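You operate a simulated robot arm through the tools that you are given. There is no shell and no other tool. Be economical: measure what you need, move in short steps, check, and stop when the job is done.

Carry out the task below with a simulated robot arm. There is one attempt and no reset: what you move stays moved.

TASK
On the low table top, make the wide beaker and the floor soap carton change places.
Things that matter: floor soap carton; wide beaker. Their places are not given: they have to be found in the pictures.

It is judged by the outcome, as a careful person would: the job done as asked, and still so three seconds after it is handed in. It fails if anything else is knocked over, pushed out of place, dropped, spilled or broken.

THE ROBOT
A 7-joint arm with a two-finger parallel gripper, fixed in place. Base frame: the origin is at the foot of the arm, x ahead of it, y to its left, z up; the work surface is at about z = 0. Lengths are in m, angles in degrees, forces in N, time in s.
With the tool pointing down near the work surface it reaches from about 0.24 to 0.62 m from the base axis. Its first joint turns from -66.0 to 66.0 degrees. Payload 2.6 kg.
Tool frame: the origin (TCP) lies between the finger pads and is the grasp point; the fingertips stand 0.03 m ahead of it; z points along the fingers, y is the line along which they close. The gripper opens to 0.094 m. The fingers are 0.028 m wide and 0.01 m thick; the gripper's body (0.05 by 0.096 m) begins 0.055 m behind the TCP.
Orientation is that of the tool frame in the base frame, as a unit quaternion [w, x, y, z]. With the fingers straight down and closing along the base's y, the tool's x points along the base's -x, its y along +y and its z along -z.

THE INTERFACE
- The arm moves only by the tool play_rows. Its argument "targets" is one flat list of numbers, 7 for each row, row after row: the turn, a rotation vector about the base's x, y, z in degrees, then the shift along the base's x, y, z in mm, then the finger opening in mm, from 0 to 94. In form: [ax, ay, az, x, y, z, fingers, ax, ay, az, x, y, z, fingers, ...]. A call has 1 to 20 rows; each row shifts and turns the commanded pose from where the row before left it. A row lasts 0.2 s, in which the tool goes at most 0.05 m and 8.6 degrees; a call with a longer step from one row to the next is refused whole, and so is a gripper value outside its range. A pose out of reach is approached as far as the arm can. The call stops where the force on the tool passes 40 N (or 10 N more than at its start, if that is more) or the arm is blocked; 0.2 s more then pass. The fingers move at their own pace (about 0.072 m/s each) and stop on an object; they squeeze with about 26 N. The grip force told is the motor's: it shows also when the fingers shut on nothing. Time passes only in rows, and 0.2 s behind the last, so rows that do not move let the fingers close. It gives the time, the measured TCP pose, the force on the tool (base axes), the opening and the grip force at its end, in the units of the frame above (readings bear some noise).
- Cameras (640 x 400 px; columns grow to the right, rows downward): "scene" is fixed at [0.0312, 0.4245, 0.5751]; the picture's right is [-0.82, -0.57, 0.00], its down [-0.27, 0.39, -0.88] and it looks along [0.50, -0.72, -0.48] (base axes); focal length 324 px, centre (320, 200). "wrist" rides on the gripper at [-0.037, 0, -0.058] in the tool frame; the picture's right is [0.00, -1.00, 0.00], its down [0.97, 0.00, -0.24] and it looks along [0.24, 0.00, 0.97] (tool axes); focal length 218 px, centre (320, 200).
- grab_frame(camera): a new picture of that camera. No time passes.
- locate(camera, pixels): for up to 12 pixels [column, row] of the newest picture of that camera ("zoom" is the newest enlarged one), the place [x, y, z] in the base frame of the surface seen there, good to about 0.002 m. No time passes.
- close_up(camera, box): a new picture of the part [left, top, right, bottom] of that camera's present view, enlarged. No time passes.
- job_done(): hands the job in; it is judged then, once.

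Work in short steps. Measure before you move; look again where a grasp or a placing could have gone wrong, and mend it. You have 80 turns and 46 pictures in all, the two below and enlarged ones among them. Open the gripper and draw the arm clear of the work before you hand the job in, unless the task says otherwise; then end with one line.

The tools are called after ">>>" as a command line: name --argument value ..., lists and objects as JSON in quotes. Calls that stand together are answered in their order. play_rows: Moves the arm, as the interface text tells. Its arguments: {"type":"object","properties":{"targets":{"type":"array"}},"required":["targets"]} The other tools are called the same way: grab_frame (camera) takes a picture; locate (camera, pixels) gives the place of the surface under pixels of a picture; close_up (camera, box) takes an enlarged picture of a part of a camera's view; job_done () hands the job in.

At the start:

```text
time: 0.0
tool_pos: [0.255, -0.2659, 0.295]
ee_rot: [0.0, 0.0, 1.0, 0.0]
force: [0.0, -0.3, -0.5]
finger_gap: 0.094
finger_force: 0.0
```

scene: 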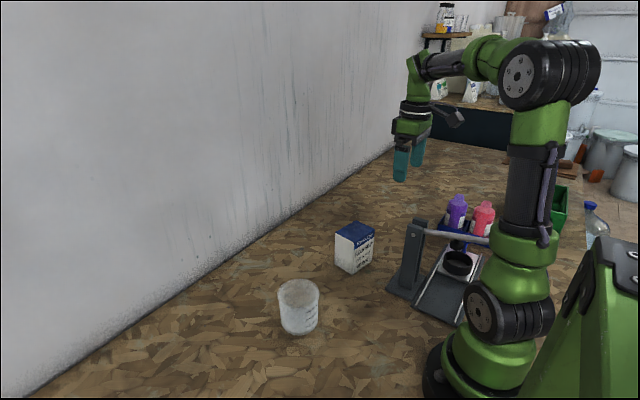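
wrist: 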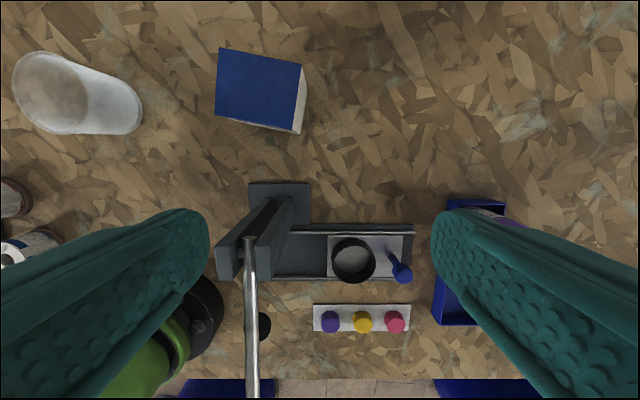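

The beaker is near scene (298,306) and the carton near (354,247). I'll enlarge that area and measure.

>>> close_up --camera "scene" --box '[250, 200, 410, 350]'

>>> locate --camera "scene" --pixels '[[298, 283], [298, 330], [279, 292], [319, 292], [336, 234], [356, 223], [374, 234], [354, 243], [353, 272], [410, 225], [390, 289], [298, 300]]'

>>> locate --camera "wrist" --pixels '[[220, 48], [301, 65], [216, 115], [295, 130], [51, 54], [16, 90], [85, 90], [50, 130], [248, 185], [310, 185], [225, 270], [50, 90]]'

```text
2.67 times, centred on (330, 275) of scene
```

zoom: 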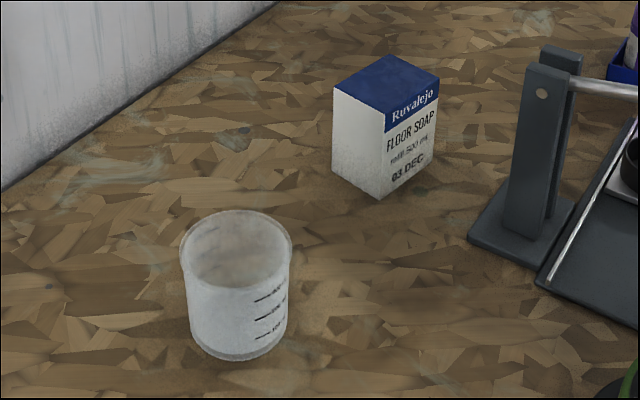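

```text
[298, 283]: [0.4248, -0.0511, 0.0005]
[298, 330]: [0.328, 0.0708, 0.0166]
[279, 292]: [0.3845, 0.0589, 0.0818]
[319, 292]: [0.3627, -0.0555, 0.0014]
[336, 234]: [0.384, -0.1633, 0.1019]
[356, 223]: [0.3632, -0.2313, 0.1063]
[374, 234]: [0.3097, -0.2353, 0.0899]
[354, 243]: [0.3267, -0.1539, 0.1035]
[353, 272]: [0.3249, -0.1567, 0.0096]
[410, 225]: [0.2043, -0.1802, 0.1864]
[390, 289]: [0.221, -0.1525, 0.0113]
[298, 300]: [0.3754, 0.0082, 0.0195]
```

```text
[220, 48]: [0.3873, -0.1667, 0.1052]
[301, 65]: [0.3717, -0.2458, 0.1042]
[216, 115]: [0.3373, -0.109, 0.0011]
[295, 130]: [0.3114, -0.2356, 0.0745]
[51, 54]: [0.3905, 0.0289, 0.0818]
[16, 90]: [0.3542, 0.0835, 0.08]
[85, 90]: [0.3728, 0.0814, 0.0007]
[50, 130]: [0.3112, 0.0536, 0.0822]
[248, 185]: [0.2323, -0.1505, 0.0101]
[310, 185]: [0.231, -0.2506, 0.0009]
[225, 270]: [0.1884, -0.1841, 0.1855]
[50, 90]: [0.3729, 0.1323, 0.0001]
```

I need finer points for the rim and carton corners, plus the wall line and the free area for a temporary spot.

>>> locate --camera "zoom" --pixels '[[183, 245], [200, 220], [235, 210], [275, 222], [289, 245], [280, 270], [236, 287], [196, 272], [236, 355], [215, 349], [262, 350], [235, 255]]'

>>> locate --camera "zoom" --pixels '[[336, 88], [390, 58], [436, 79], [384, 103], [379, 192], [335, 172], [340, 140], [372, 150], [395, 150], [428, 135], [5, 190], [240, 30]]'

>>> close_up --camera "wrist" --box '[0, 30, 320, 230]'

```text
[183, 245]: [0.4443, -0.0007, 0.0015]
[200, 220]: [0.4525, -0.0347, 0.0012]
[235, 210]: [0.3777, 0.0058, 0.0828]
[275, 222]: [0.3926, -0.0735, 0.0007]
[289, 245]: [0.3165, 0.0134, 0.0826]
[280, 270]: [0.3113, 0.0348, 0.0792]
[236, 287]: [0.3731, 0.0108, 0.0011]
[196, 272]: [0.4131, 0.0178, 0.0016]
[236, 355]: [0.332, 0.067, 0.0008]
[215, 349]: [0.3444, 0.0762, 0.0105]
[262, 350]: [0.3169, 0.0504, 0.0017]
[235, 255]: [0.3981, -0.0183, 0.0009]
```

```text
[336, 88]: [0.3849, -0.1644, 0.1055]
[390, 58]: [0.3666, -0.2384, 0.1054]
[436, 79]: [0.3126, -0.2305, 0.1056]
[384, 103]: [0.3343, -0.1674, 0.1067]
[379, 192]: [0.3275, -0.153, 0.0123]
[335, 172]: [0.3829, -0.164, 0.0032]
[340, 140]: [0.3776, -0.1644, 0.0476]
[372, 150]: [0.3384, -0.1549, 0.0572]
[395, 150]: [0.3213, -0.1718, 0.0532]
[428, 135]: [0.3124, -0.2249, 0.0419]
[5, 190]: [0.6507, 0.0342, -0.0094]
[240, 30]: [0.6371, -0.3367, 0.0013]
```

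```text
2.00 times, centred on (160, 130) of wrist
```

zoom: 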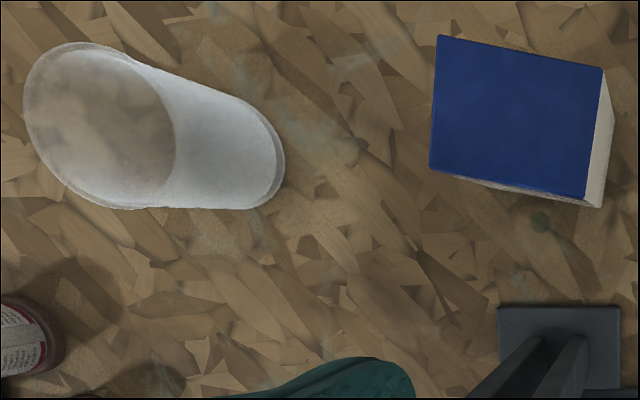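

The beaker is about 84 mm wide, centred near (0.351, 0.041) with its rim at z 0.082. The carton is about 62 x 78 mm, centred near (0.348, -0.200), top at 0.106. I'll move above the beaker at a safe height and look.

>>> play_rows --targets '[0, 0, 0, 12, 38, 0, 94, 0, 0, 0, 12, 38, 0, 94, 0, 0, 0, 12, 38, 0, 94, 0, 0, 0, 12, 38, 0, 94, 0, 0, 0, 12, 38, 0, 94, 0, 0, 0, 12, 38, 0, 94, 0, 0, 0, 12, 38, 0, 94, 0, 0, 0, 12, 41, 0, 94, 0, 0, 0, 0, 0, 0, 94]'

>>> grab_frame --camera "wrist"

>>> grab_frame --camera "scene"

```text
time: 2.0
tool_pos: [0.3529, 0.0425, 0.295]
ee_rot: [-0.001, 0.0, 1.0, 0.001]
force: [-0.1, -0.9, -0.3]
finger_gap: 0.094
finger_force: 0.1
```

```text
41 pictures are left
```

wrist: 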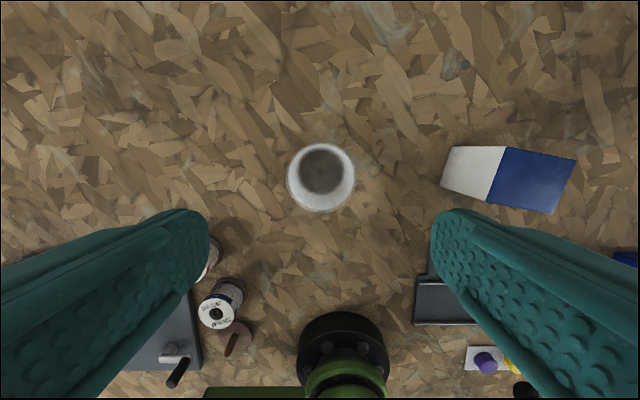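

```text
40 pictures are left
```

scene: 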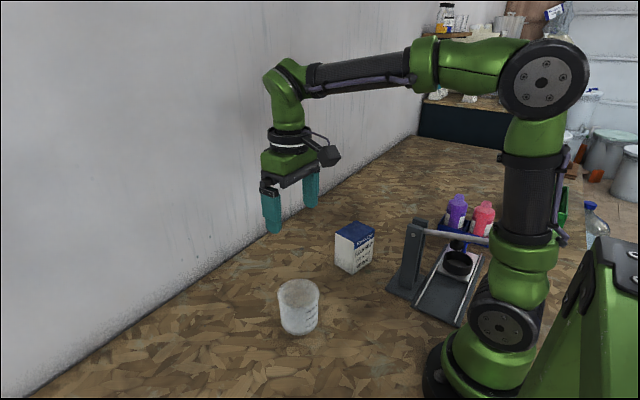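

The beaker is right below at wrist (321,177). I'll enlarge it and measure rim points.

>>> close_up --camera "wrist" --box '[260, 130, 380, 220]'

>>> locate --camera "wrist" --pixels '[[288, 177], [354, 177], [321, 145], [321, 210], [297, 155], [345, 155], [297, 201], [345, 201], [321, 172], [310, 160], [335, 195], [210, 260]]'

```text
4.44 times, centred on (320, 175) of wrist
```

zoom: 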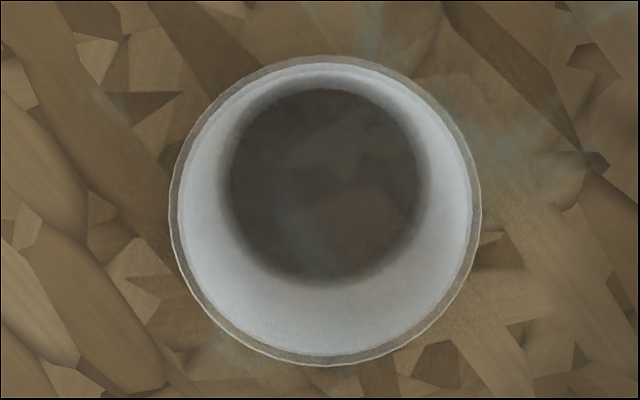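

```text
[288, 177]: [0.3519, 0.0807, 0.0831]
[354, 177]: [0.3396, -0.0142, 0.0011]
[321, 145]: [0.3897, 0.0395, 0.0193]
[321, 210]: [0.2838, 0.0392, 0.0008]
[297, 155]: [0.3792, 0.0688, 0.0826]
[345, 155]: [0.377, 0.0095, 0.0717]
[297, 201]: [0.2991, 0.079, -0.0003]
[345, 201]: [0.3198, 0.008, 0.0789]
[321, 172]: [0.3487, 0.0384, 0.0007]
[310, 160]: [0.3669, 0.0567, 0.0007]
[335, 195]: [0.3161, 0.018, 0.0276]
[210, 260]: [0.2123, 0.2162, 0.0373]
```

The beaker is empty and centred at about (0.3505, 0.039). The carton goes to a temporary spot first, so I'll go above it to measure.

>>> play_rows --targets '[0, 0, 0, 0, -40, 0, 94, 0, 0, 0, 0, -40, 0, 94, 0, 0, 0, 0, -40, 0, 94, 0, 0, 0, 0, -40, 0, 94, 0, 0, 0, 0, -40, 0, 94, 0, 0, 0, -3, -39, 0, 94, 0, 0, 0, 0, 0, 0, 94, 0, 0, 0, 0, 0, 0, 94]'

>>> close_up --camera "wrist" --box '[240, 110, 400, 230]'

```text
time: 3.8
tool_pos: [0.3493, -0.1986, 0.2949]
ee_rot: [0.0, 0.0, 1.0, 0.0]
force: [-0.8, 0.8, -0.8]
finger_gap: 0.0941
finger_force: 0.0
```

```text
3.33 times, centred on (320, 170) of wrist
```

zoom: 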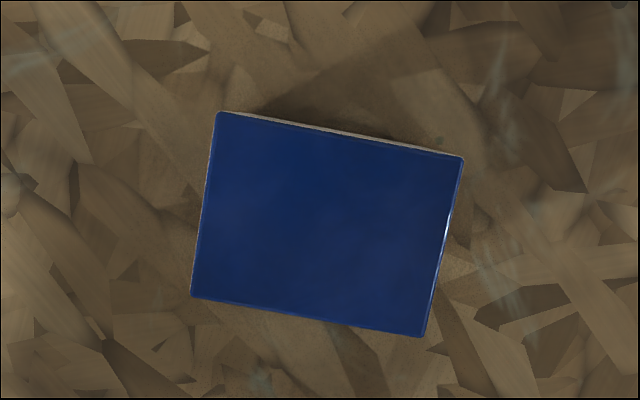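

>>> locate --camera "zoom" --pixels '[[222, 118], [458, 161], [196, 293], [421, 332], [327, 226], [204, 205], [442, 245], [340, 140], [310, 312]]'

```text
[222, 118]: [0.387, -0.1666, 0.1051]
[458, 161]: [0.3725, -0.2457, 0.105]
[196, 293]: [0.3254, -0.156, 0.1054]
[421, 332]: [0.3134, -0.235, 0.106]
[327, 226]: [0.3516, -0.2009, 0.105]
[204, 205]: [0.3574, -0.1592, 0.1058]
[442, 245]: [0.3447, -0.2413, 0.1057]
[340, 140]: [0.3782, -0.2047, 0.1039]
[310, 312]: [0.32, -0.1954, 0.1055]
```

Carton centre is (0.350, -0.201), yaw about -9.6°, 64 mm across the short side. I'll turn the gripper +80.4° to close on the short side.

>>> play_rows --targets '[0, 0, 8.04, 1, -2, 0, 94, 0, 0, 8.04, 0, 0, 0, 94, 0, 0, 8.04, 0, 0, 0, 94, 0, 0, 8.04, 0, 0, 0, 94, 0, 0, 8.04, 0, 0, 0, 94, 0, 0, 8.04, 0, 0, 0, 94, 0, 0, 8.04, 0, 0, 0, 94, 0, 0, 8.04, 0, 0, 0, 94, 0, 0, 8.04, 0, 0, 0, 94, 0, 0, 8.04, 0, 0, 0, 94, 0, 0, 0, 0, 0, 0, 94, 0, 0, 0, 0, 0, 0, 94]'

>>> grab_frame --camera "wrist"

```text
time: 6.4
tool_pos: [0.35, -0.1989, 0.2947]
ee_rot: [0.0, -0.646, 0.764, 0.0]
force: [-1.7, 0.2, 0.5]
finger_gap: 0.094
finger_force: 0.1
```

```text
37 pictures are left
```

wrist: 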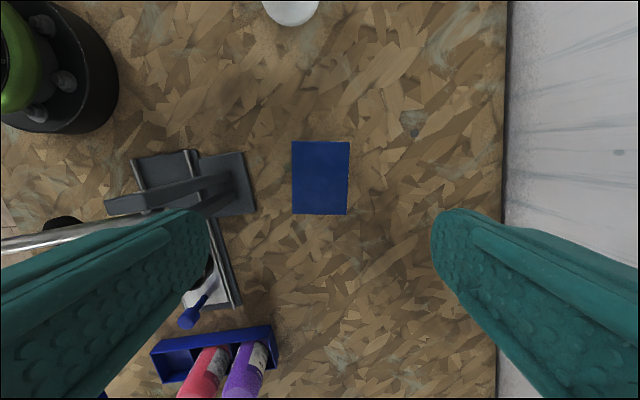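

The carton is aligned and centred (column 320). Descending to TCP z≈0.066 with the fingers open.

>>> play_rows --targets '[0, 0, 0, 0, -1, -40, 94, 0, 0, 0, 0, 0, -40, 94, 0, 0, 0, 0, 0, -40, 94, 0, 0, 0, 0, 0, -30, 94, 0, 0, 0, 0, 0, -30, 94, 0, 0, 0, 0, 0, -25, 94, 0, 0, 0, 0, 0, -24, 94, 0, 0, 0, 0, 0, 0, 94]'

>>> grab_frame --camera "scene"

>>> grab_frame --camera "wrist"

```text
time: 8.2
tool_pos: [0.35, -0.2024, 0.0641]
ee_rot: [0.0, -0.646, 0.764, -0.001]
force: [0.3, -0.8, -0.1]
finger_gap: 0.0939
finger_force: 0.1
```

```text
36 pictures are left
```

scene: 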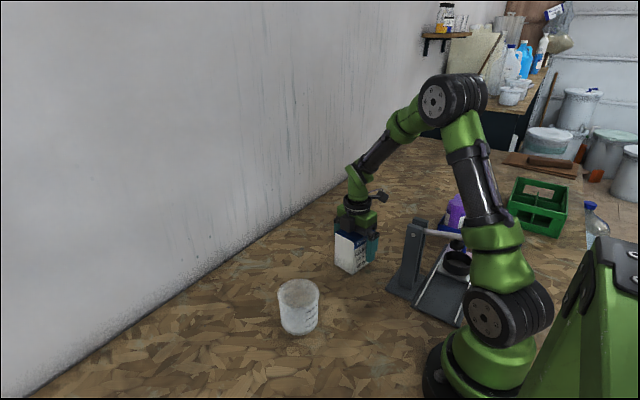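

```text
35 pictures are left
```

wrist: 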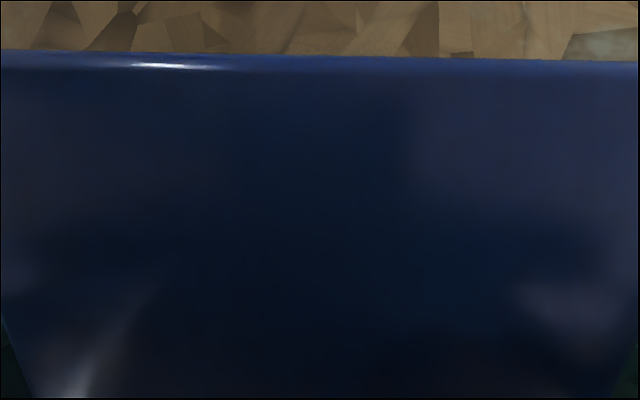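

The fingers straddle the carton without contact. Closing now, then a small lift.

>>> play_rows --targets '[0, 0, 0, 0, 0, 0, 50, 0, 0, 0, 0, 0, 0, 50, 0, 0, 0, 0, 0, 0, 50, 0, 0, 0, 0, 0, 0, 50, 0, 0, 0, 0, 0, 10, 50, 0, 0, 0, 0, 0, 20, 50]'

```text
time: 9.6
tool_pos: [0.3486, -0.203, 0.0956]
ee_rot: [-0.001, -0.645, 0.764, 0.0]
force: [-0.7, -0.5, -5.7]
finger_gap: 0.0697
finger_force: 25.8
```

The carton is held (force about 5.7 N). Moving it up and over to the free spot near (0.47, -0.08), then lowering just short of contact.

>>> play_rows --targets '[0, 0, 0, 0, 0, 30, 50, 0, 0, 0, 24, 24, 0, 50, 0, 0, 0, 24, 24, 0, 50, 0, 0, 0, 24, 24, 0, 50, 0, 0, 0, 24, 24, 0, 50, 0, 0, 0, 24, 26, 0, 50, 0, 0, 0, 0, 0, 0, 50, 0, 0, 0, 0, 0, -25, 50, 0, 0, 0, 0, 0, -20, 50, 0, 0, 0, 0, 0, -8, 50, 0, 0, 0, 0, 0, -4, 50, 0, 0, 0, 0, 0, 0, 50]'

>>> grab_frame --camera "scene"

```text
time: 12.2
tool_pos: [0.4701, -0.079, 0.0689]
ee_rot: [0.0, -0.645, 0.764, 0.0]
force: [0.3, 0.5, -5.3]
finger_gap: 0.0691
finger_force: 25.7
```

```text
34 pictures are left
```

scene: 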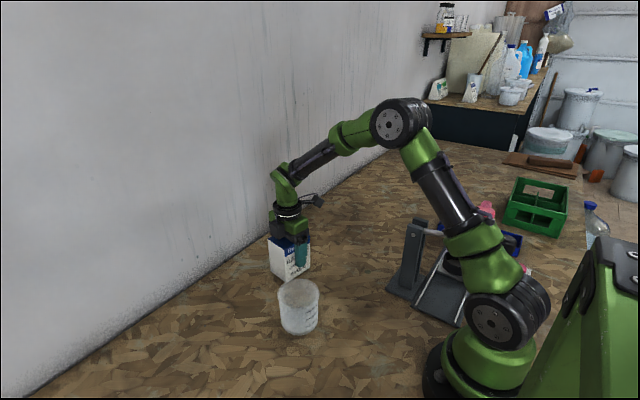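

Still carrying the full weight, about 3 mm up. Lowering by millimetres.

>>> play_rows --targets '[0, 0, 0, 0, 0, -1, 50, 0, 0, 0, 0, 0, -1, 50, 0, 0, 0, 0, 0, -1, 50, 0, 0, 0, 0, 0, 0, 50]'

```text
time: 13.2
tool_pos: [0.4711, -0.079, 0.0651]
ee_rot: [0.0, -0.645, 0.764, 0.0]
force: [0.5, -0.2, -4.8]
finger_gap: 0.0693
finger_force: 25.9
```

>>> play_rows --targets '[0, 0, 0, 0, 0, -0.5, 50, 0, 0, 0, 0, 0, -0.5, 50, 0, 0, 0, 0, 0, 0, 50]'

```text
time: 14.0
tool_pos: [0.4697, -0.0789, 0.0647]
ee_rot: [0.0, -0.646, 0.764, -0.001]
force: [-1.4, 0.3, -1.9]
finger_gap: 0.0693
finger_force: 26.4
```

The weight is passing to the table. Another half millimetre, then open and rise.

>>> play_rows --targets '[0, 0, 0, 0, 0, -0.5, 50, 0, 0, 0, 0, 0, 0, 80, 0, 0, 0, 0, 0, 0, 94, 0, 0, 0, 0, 0, 0, 94, 0, 0, 0, 0, 0, 20, 94, 0, 0, 0, 0, 0, 40, 94, 0, 0, 0, 0, 0, 40, 94, 0, 0, 0, 0, 0, 40, 94, 0, 0, 0, 0, 0, 40, 94, 0, 0, 0, 0, 0, 40, 94, 0, 0, 0, 0, 0, 0, 94]'

>>> grab_frame --camera "wrist"

```text
time: 16.4
tool_pos: [0.4717, -0.0792, 0.2848]
ee_rot: [0.0, -0.646, 0.764, 0.0]
force: [-1.3, 0.9, -0.1]
finger_gap: 0.0939
finger_force: 0.0
```

```text
33 pictures are left
```

wrist: 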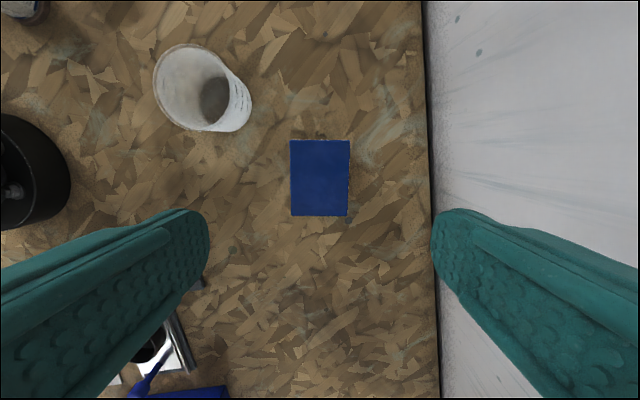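

The carton stands upright at the temporary spot. I keep this orientation and go above the beaker.

>>> play_rows --targets '[0, 0, 0, -24, 24, 0, 94, 0, 0, 0, -24, 24, 0, 94, 0, 0, 0, -24, 24, 0, 94, 0, 0, 0, -24, 24, 0, 94, 0, 0, 0, -23, 22, 0, 94, 0, 0, 0, 0, 0, -40, 94, 0, 0, 0, 0, 0, -40, 94, 0, 0, 0, 0, 0, -20, 94, 0, 0, 0, 0, 0, 0, 94, 0, 0, 0, 0, 0, 0, 94]'

>>> grab_frame --camera "wrist"

```text
time: 18.6
tool_pos: [0.3514, 0.0396, 0.1844]
ee_rot: [0.001, -0.645, 0.764, 0.0]
force: [-0.2, 0.0, -0.4]
finger_gap: 0.0939
finger_force: 0.1
```

```text
32 pictures are left
```

wrist: 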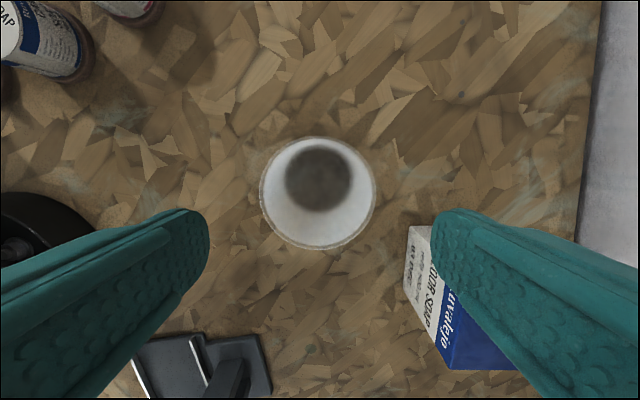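

The rim spans columns 259–376, so the beaker is about 2 mm off-centre. I'll enlarge it to fix the centring exactly.

>>> close_up --camera "wrist" --box '[240, 130, 400, 260]'

```text
3.08 times, centred on (320, 195) of wrist
```

zoom: 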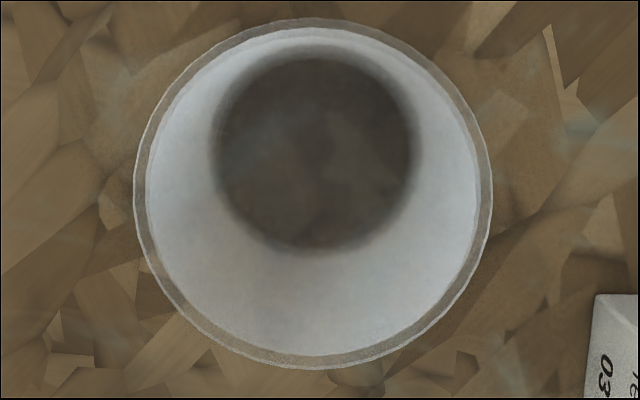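

Correcting by (-1.1, +2.8) mm and descending to just above the rim to check again.

>>> play_rows --targets '[0, 0, 0, -1.1, 2.8, -20, 94, 0, 0, 0, 0, 0, -20, 94, 0, 0, 0, 0, 0, -20, 94, 0, 0, 0, 0, 0, 0, 94, 0, 0, 0, 0, 0, 0, 94]'

>>> grab_frame --camera "wrist"

>>> close_up --camera "scene" --box '[230, 180, 390, 350]'

```text
time: 19.8
tool_pos: [0.3508, 0.0426, 0.1245]
ee_rot: [0.0, -0.646, 0.764, 0.0]
force: [0.1, 0.8, 0.2]
finger_gap: 0.094
finger_force: 0.1
```

```text
30 pictures are left
```

wrist: 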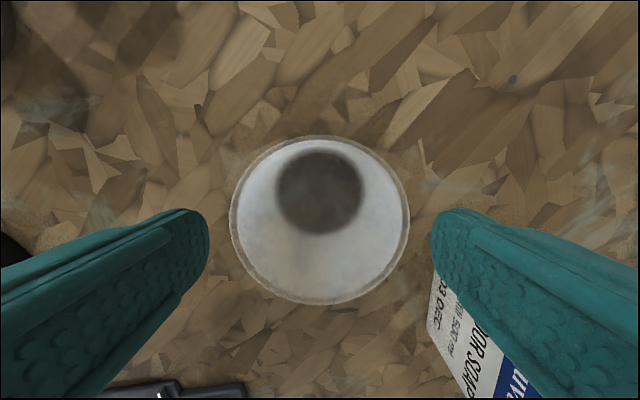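

```text
2.35 times, centred on (310, 265) of scene
```

zoom: 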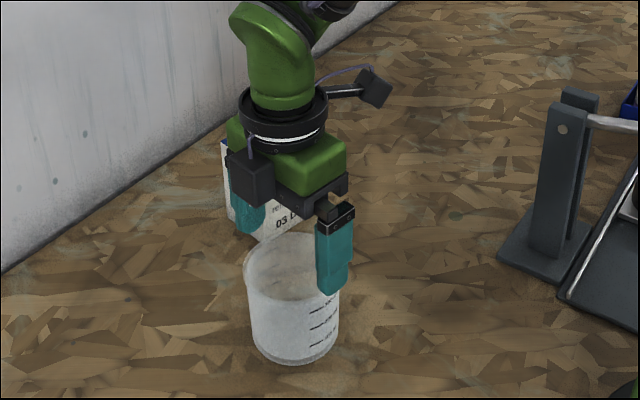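

Now centred in columns (230–410 → 320). Along the other axis it's about 2 mm off, so I'll shift y by -2 and descend to grasp height.

>>> play_rows --targets '[0, 0, 0, -0.3, -1.9, -10, 94, 0, 0, 0, 0, 0, -10, 94, 0, 0, 0, 0, 0, -10, 94, 0, 0, 0, 0, 0, -15, 94, 0, 0, 0, 0, 0, -15, 94, 0, 0, 0, 0, 0, -15, 94, 0, 0, 0, 0, 0, 0, 94]'

>>> close_up --camera "scene" --box '[230, 180, 390, 350]'

```text
time: 21.4
tool_pos: [0.3499, 0.0392, 0.0492]
ee_rot: [-0.001, -0.645, 0.764, 0.0]
force: [-0.3, 0.1, 0.0]
finger_gap: 0.0938
finger_force: 0.2
```

```text
2.35 times, centred on (310, 265) of scene
```

zoom: 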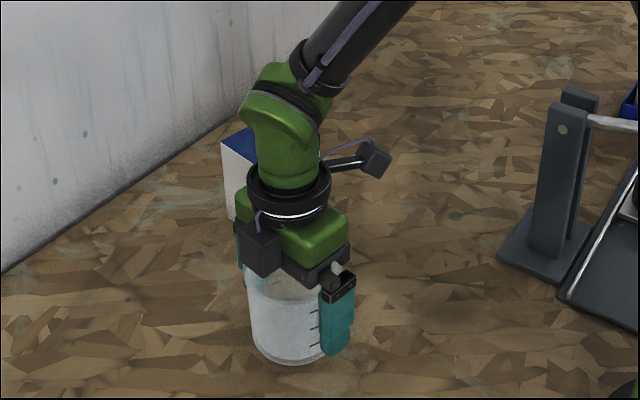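

Fingers straddle the beaker with no contact. Closing and lifting slightly.

>>> play_rows --targets '[0, 0, 0, 0, 0, 0, 84, 0, 0, 0, 0, 0, 0, 76, 0, 0, 0, 0, 0, 0, 70, 0, 0, 0, 0, 0, 0, 70, 0, 0, 0, 0, 0, 10, 70, 0, 0, 0, 0, 0, 20, 70, 0, 0, 0, 0, 0, 0, 70]'

>>> close_up --camera "scene" --box '[230, 180, 390, 350]'

```text
time: 23.0
tool_pos: [0.3494, 0.04, 0.0799]
ee_rot: [0.0, -0.645, 0.764, -0.001]
force: [-0.8, 0.3, 0.1]
finger_gap: 0.0864
finger_force: 26.2
```

```text
2.35 times, centred on (310, 265) of scene
```

zoom: 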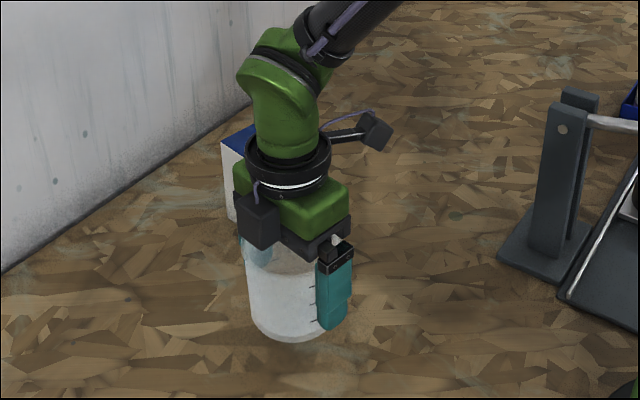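

The beaker is held upright. Raising it, moving it to the carton's old place (0.350, -0.201) and lowering to a few mm above the table.

>>> play_rows --targets '[0, 0, 0, 0, 0, 30, 70, 0, 0, 0, 0, 0, 30, 70, 0, 0, 0, 0, 0, 30, 70, 0, 0, 0, 1, -30, 0, 70, 0, 0, 0, 0, -30, 0, 70, 0, 0, 0, 0, -30, 0, 70, 0, 0, 0, 0, -30, 0, 70, 0, 0, 0, 0, -30, 0, 70, 0, 0, 0, 0, -30, 0, 70, 0, 0, 0, 0, -31, 0, 70, 0, 0, 0, 0, -30, 0, 70, 0, 0, 0, 0, 0, 0, 70, 0, 0, 0, 0, 0, -30, 70, 0, 0, 0, 0, 0, -30, 70, 0, 0, 0, 0, 0, -30, 70, 0, 0, 0, 0, 0, -15, 70, 0, 0, 0, 0, 0, -10, 70, 0, 0, 0, 0, 0, 0, 70]'

>>> close_up --camera "scene" --box '[250, 150, 450, 310]'

```text
time: 26.8
tool_pos: [0.3495, -0.2004, 0.0537]
ee_rot: [0.0, -0.645, 0.764, 0.0]
force: [0.2, 0.2, 0.0]
finger_gap: 0.0867
finger_force: 26.1
```

```text
2.50 times, centred on (350, 230) of scene
```

zoom: 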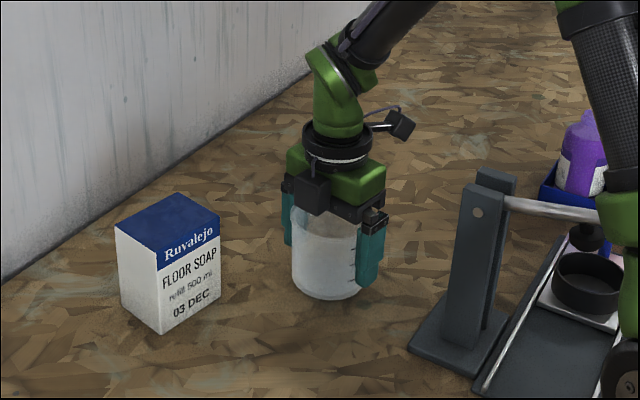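

Upright and about 5 mm up; nothing is near it. Lowering in small steps, watching the force.

>>> play_rows --targets '[0, 0, 0, 0, 0, -1.5, 70, 0, 0, 0, 0, 0, -1.5, 70, 0, 0, 0, 0, 0, -1, 70, 0, 0, 0, 0, 0, -0.5, 70, 0, 0, 0, 0, 0, 0, 70]'

```text
time: 28.0
tool_pos: [0.3508, -0.2016, 0.0488]
ee_rot: [0.0, -0.646, 0.763, 0.0]
force: [0.3, 0.2, -0.5]
finger_gap: 0.0867
finger_force: 26.2
```

>>> play_rows --targets '[0, 0, 0, 0, 0, -0.5, 70, 0, 0, 0, 0, 0, -0.5, 70, 0, 0, 0, 0, 0, 0, 70]'

```text
time: 28.8
tool_pos: [0.3508, -0.2015, 0.049]
ee_rot: [0.001, -0.646, 0.764, -0.001]
force: [-3.8, 1.9, 14.9]
finger_gap: 0.0862
finger_force: 25.6
```

Contact made. Backing off half a millimetre, opening, and rising straight up.

>>> play_rows --targets '[0, 0, 0, 0, 0, 0.5, 70, 0, 0, 0, 0, 0, 0, 88, 0, 0, 0, 0, 0, 0, 94, 0, 0, 0, 0, 0, 0, 94, 0, 0, 0, 0, 0, 10, 94, 0, 0, 0, 0, 0, 15, 94, 0, 0, 0, 0, 0, 25, 94, 0, 0, 0, 0, 0, 40, 94, 0, 0, 0, 0, 0, 45, 94, 0, 0, 0, 0, 0, 0, 94]'

>>> grab_frame --camera "wrist"

>>> grab_frame --camera "scene"

```text
time: 31.0
tool_pos: [0.351, -0.1998, 0.1854]
ee_rot: [0.0, -0.645, 0.764, 0.0]
force: [-0.6, 0.1, 0.1]
finger_gap: 0.0941
finger_force: 0.0
```

```text
25 pictures are left
```

wrist: 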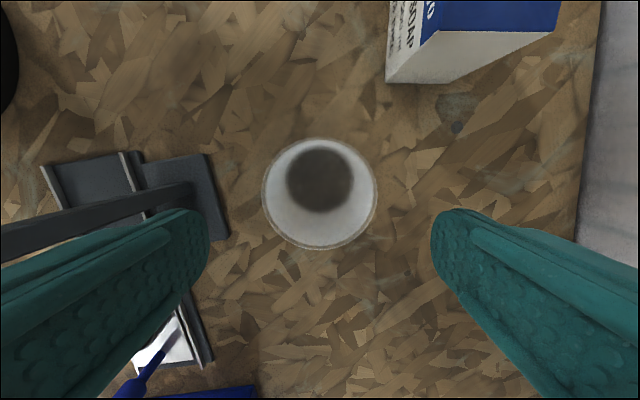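

```text
24 pictures are left
```

scene: 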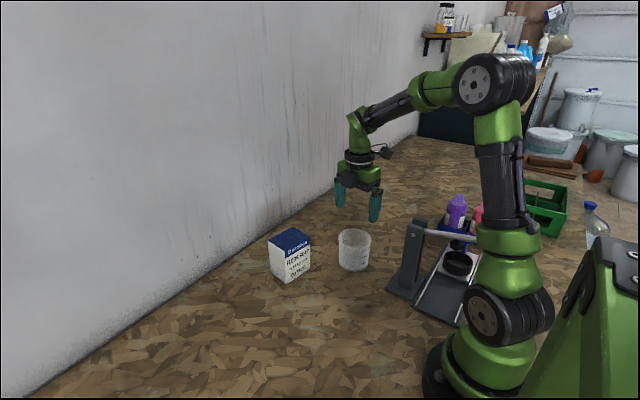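

The beaker stands at the carton's old place. Back above the carton at the temporary spot.

>>> play_rows --targets '[0, 0, 0, 0, 0, 30, 94, 0, 0, 0, 24, 24, 0, 94, 0, 0, 0, 24, 24, 0, 94, 0, 0, 0, 24, 24, 0, 94, 0, 0, 0, 24, 25, 0, 94, 0, 0, 0, 23.4, 25, 0, 94, 0, 0, 0, 0, 0, 0, 94, 0, 0, 0, 0, 0, 0, 94]'

>>> grab_frame --camera "wrist"

```text
time: 32.8
tool_pos: [0.4688, -0.0787, 0.2141]
ee_rot: [0.0, -0.645, 0.764, 0.0]
force: [-0.2, -0.2, -0.2]
finger_gap: 0.0943
finger_force: 0.1
```

```text
23 pictures are left
```

wrist: 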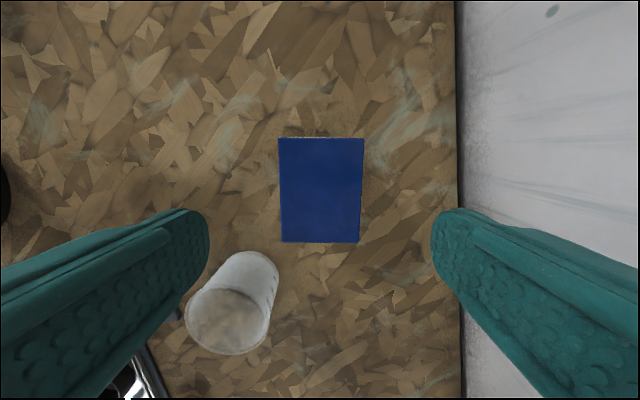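

Centred on the carton (column 320). Descending, gripping and lifting.

>>> play_rows --targets '[0, 0, 0, 0, 0, -40, 94, 0, 0, 0, 0, 0, -35, 94, 0, 0, 0, 0, 0, -30, 94, 0, 0, 0, 0, 0, -25, 94, 0, 0, 0, 0, 0, -18, 94, 0, 0, 0, 0, 0, 0, 94, 0, 0, 0, 0, 0, 0, 50, 0, 0, 0, 0, 0, 0, 50, 0, 0, 0, 0, 0, 0, 50, 0, 0, 0, 0, 0, 0, 50, 0, 0, 0, 0, 0, 10, 50, 0, 0, 0, 0, 0, 20, 50, 0, 0, 0, 0, 0, 0, 50]'

```text
time: 35.6
tool_pos: [0.4704, -0.079, 0.095]
ee_rot: [0.0, -0.646, 0.764, 0.0]
force: [0.4, -0.4, -5.9]
finger_gap: 0.0695
finger_force: 25.9
```

Held again. Moving to the beaker's old place (0.350, 0.040) and lowering near the table.

>>> play_rows --targets '[0, 0, 0, 0, 0, 30, 50, 0, 0, 0, -24, 24, 0, 50, 0, 0, 0, -24, 24, 0, 50, 0, 0, 0, -24, 24, 0, 50, 0, 0, 0, -24, 24, 0, 50, 0, 0, 0, -23, 23, 0, 50, 0, 0, 0, 0, 0, 0, 50, 0, 0, 0, 0, 0, -25, 50, 0, 0, 0, 0, 0, -20, 50, 0, 0, 0, 0, 0, -10, 50, 0, 0, 0, 0, 0, -3, 50, 0, 0, 0, 0, 0, 0, 50]'

>>> close_up --camera "scene" --box '[230, 180, 430, 350]'

```text
time: 38.2
tool_pos: [0.3496, 0.0399, 0.0681]
ee_rot: [0.0, -0.646, 0.764, 0.0]
force: [0.5, -1.5, -5.8]
finger_gap: 0.0694
finger_force: 26.5
```

```text
2.35 times, centred on (330, 265) of scene
```

zoom: 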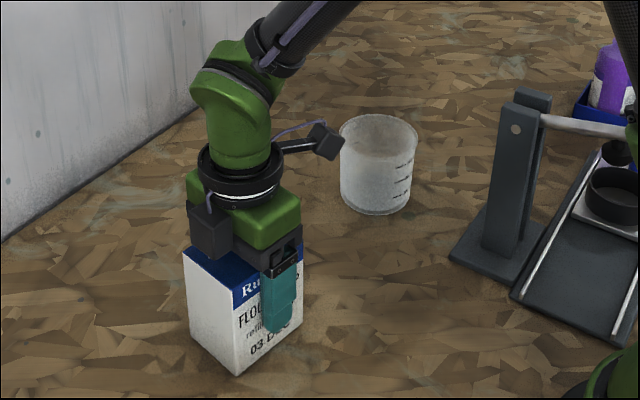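

>>> play_rows --targets '[0, 0, 0, 0, 0, -1, 50, 0, 0, 0, 0, 0, -0.5, 50, 0, 0, 0, 0, 0, -0.5, 50, 0, 0, 0, 0, 0, 0, 50]'

```text
time: 39.2
tool_pos: [0.3509, 0.0395, 0.0666]
ee_rot: [0.001, -0.645, 0.764, 0.0]
force: [-0.3, 0.2, -4.8]
finger_gap: 0.0697
finger_force: 26.1
```

>>> play_rows --targets '[0, 0, 0, 0, 0, -0.5, 50, 0, 0, 0, 0, 0, 0, 50]'

```text
time: 39.8
tool_pos: [0.3506, 0.0413, 0.0659]
ee_rot: [0.0, -0.646, 0.764, 0.0]
force: [-1.0, -0.9, -3.5]
finger_gap: 0.0693
finger_force: 25.8
```

Touching down (the load is dropping). A bit more, then release and rise.

>>> play_rows --targets '[0, 0, 0, 0, 0, -0.7, 50, 0, 0, 0, 0, 0, 0, 50, 0, 0, 0, 0, 0, 0, 80, 0, 0, 0, 0, 0, 0, 94, 0, 0, 0, 0, 0, 0, 94, 0, 0, 0, 0, 0, 20, 94, 0, 0, 0, 0, 0, 40, 94, 0, 0, 0, 0, 0, 40, 94, 0, 0, 0, 0, 0, 40, 94, 0, 0, 0, 0, 0, 40, 94, 0, 0, 0, 0, 0, 40, 94, 0, 0, 0, 0, 0, 0, 94, 0, 0, 0, 0, 0, 0, 94]'

>>> grab_frame --camera "scene"

>>> close_up --camera "wrist" --box '[240, 110, 400, 230]'

```text
time: 42.6
tool_pos: [0.3509, 0.0398, 0.2864]
ee_rot: [0.0, -0.646, 0.764, 0.0]
force: [-0.4, 0.0, -0.1]
finger_gap: 0.0941
finger_force: 0.1
```

```text
21 pictures are left
```

scene: 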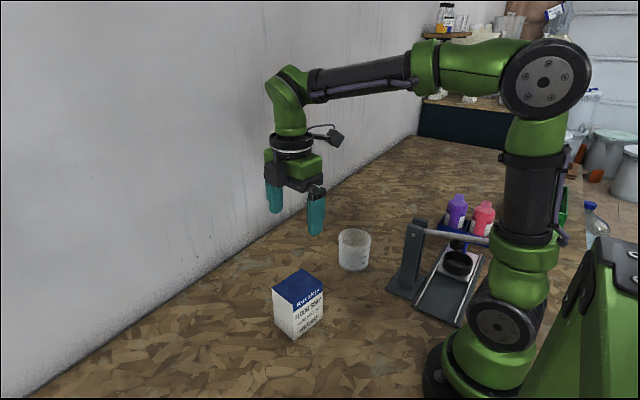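

```text
3.33 times, centred on (320, 170) of wrist
```

zoom: 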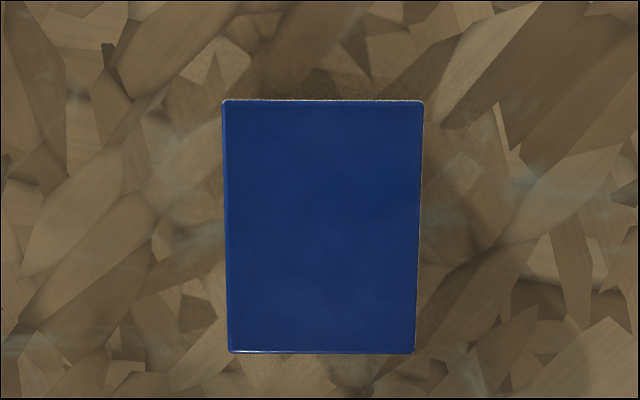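

>>> locate --camera "zoom" --pixels '[[228, 106], [418, 106], [234, 346], [410, 346], [320, 225]]'

>>> play_rows --targets '[0, 0, 0, 0, -40, 10, 94, 0, 0, 0, 0, -40, 0, 94, 0, 0, 0, 0, -30, 0, 94, 0, 0, 0, 0, 0, 0, 94]'

>>> grab_frame --camera "wrist"

```text
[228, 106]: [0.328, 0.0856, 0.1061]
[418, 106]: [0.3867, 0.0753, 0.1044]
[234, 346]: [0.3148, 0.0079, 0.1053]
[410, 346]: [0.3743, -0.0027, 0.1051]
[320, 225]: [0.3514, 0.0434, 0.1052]
```

```text
time: 43.6
tool_pos: [0.3504, -0.0696, 0.2944]
ee_rot: [0.0, -0.646, 0.764, 0.0]
force: [-0.4, 0.5, -0.4]
finger_gap: 0.0943
finger_force: 0.0
```

```text
19 pictures are left
```

wrist: 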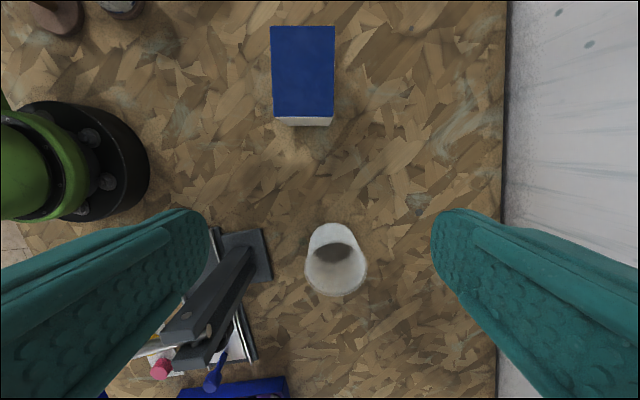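

The carton is centred at (0.351, 0.042), where the beaker was, and the beaker stands at the carton's old place. Both are upright, the gripper is open and the arm is clear.

>>> job_done

```text
The job is handed in.
```

The wide beaker and the floor soap carton have changed places: both stand upright to within about 2 mm of each other's original spots, and I saw nothing else moved.
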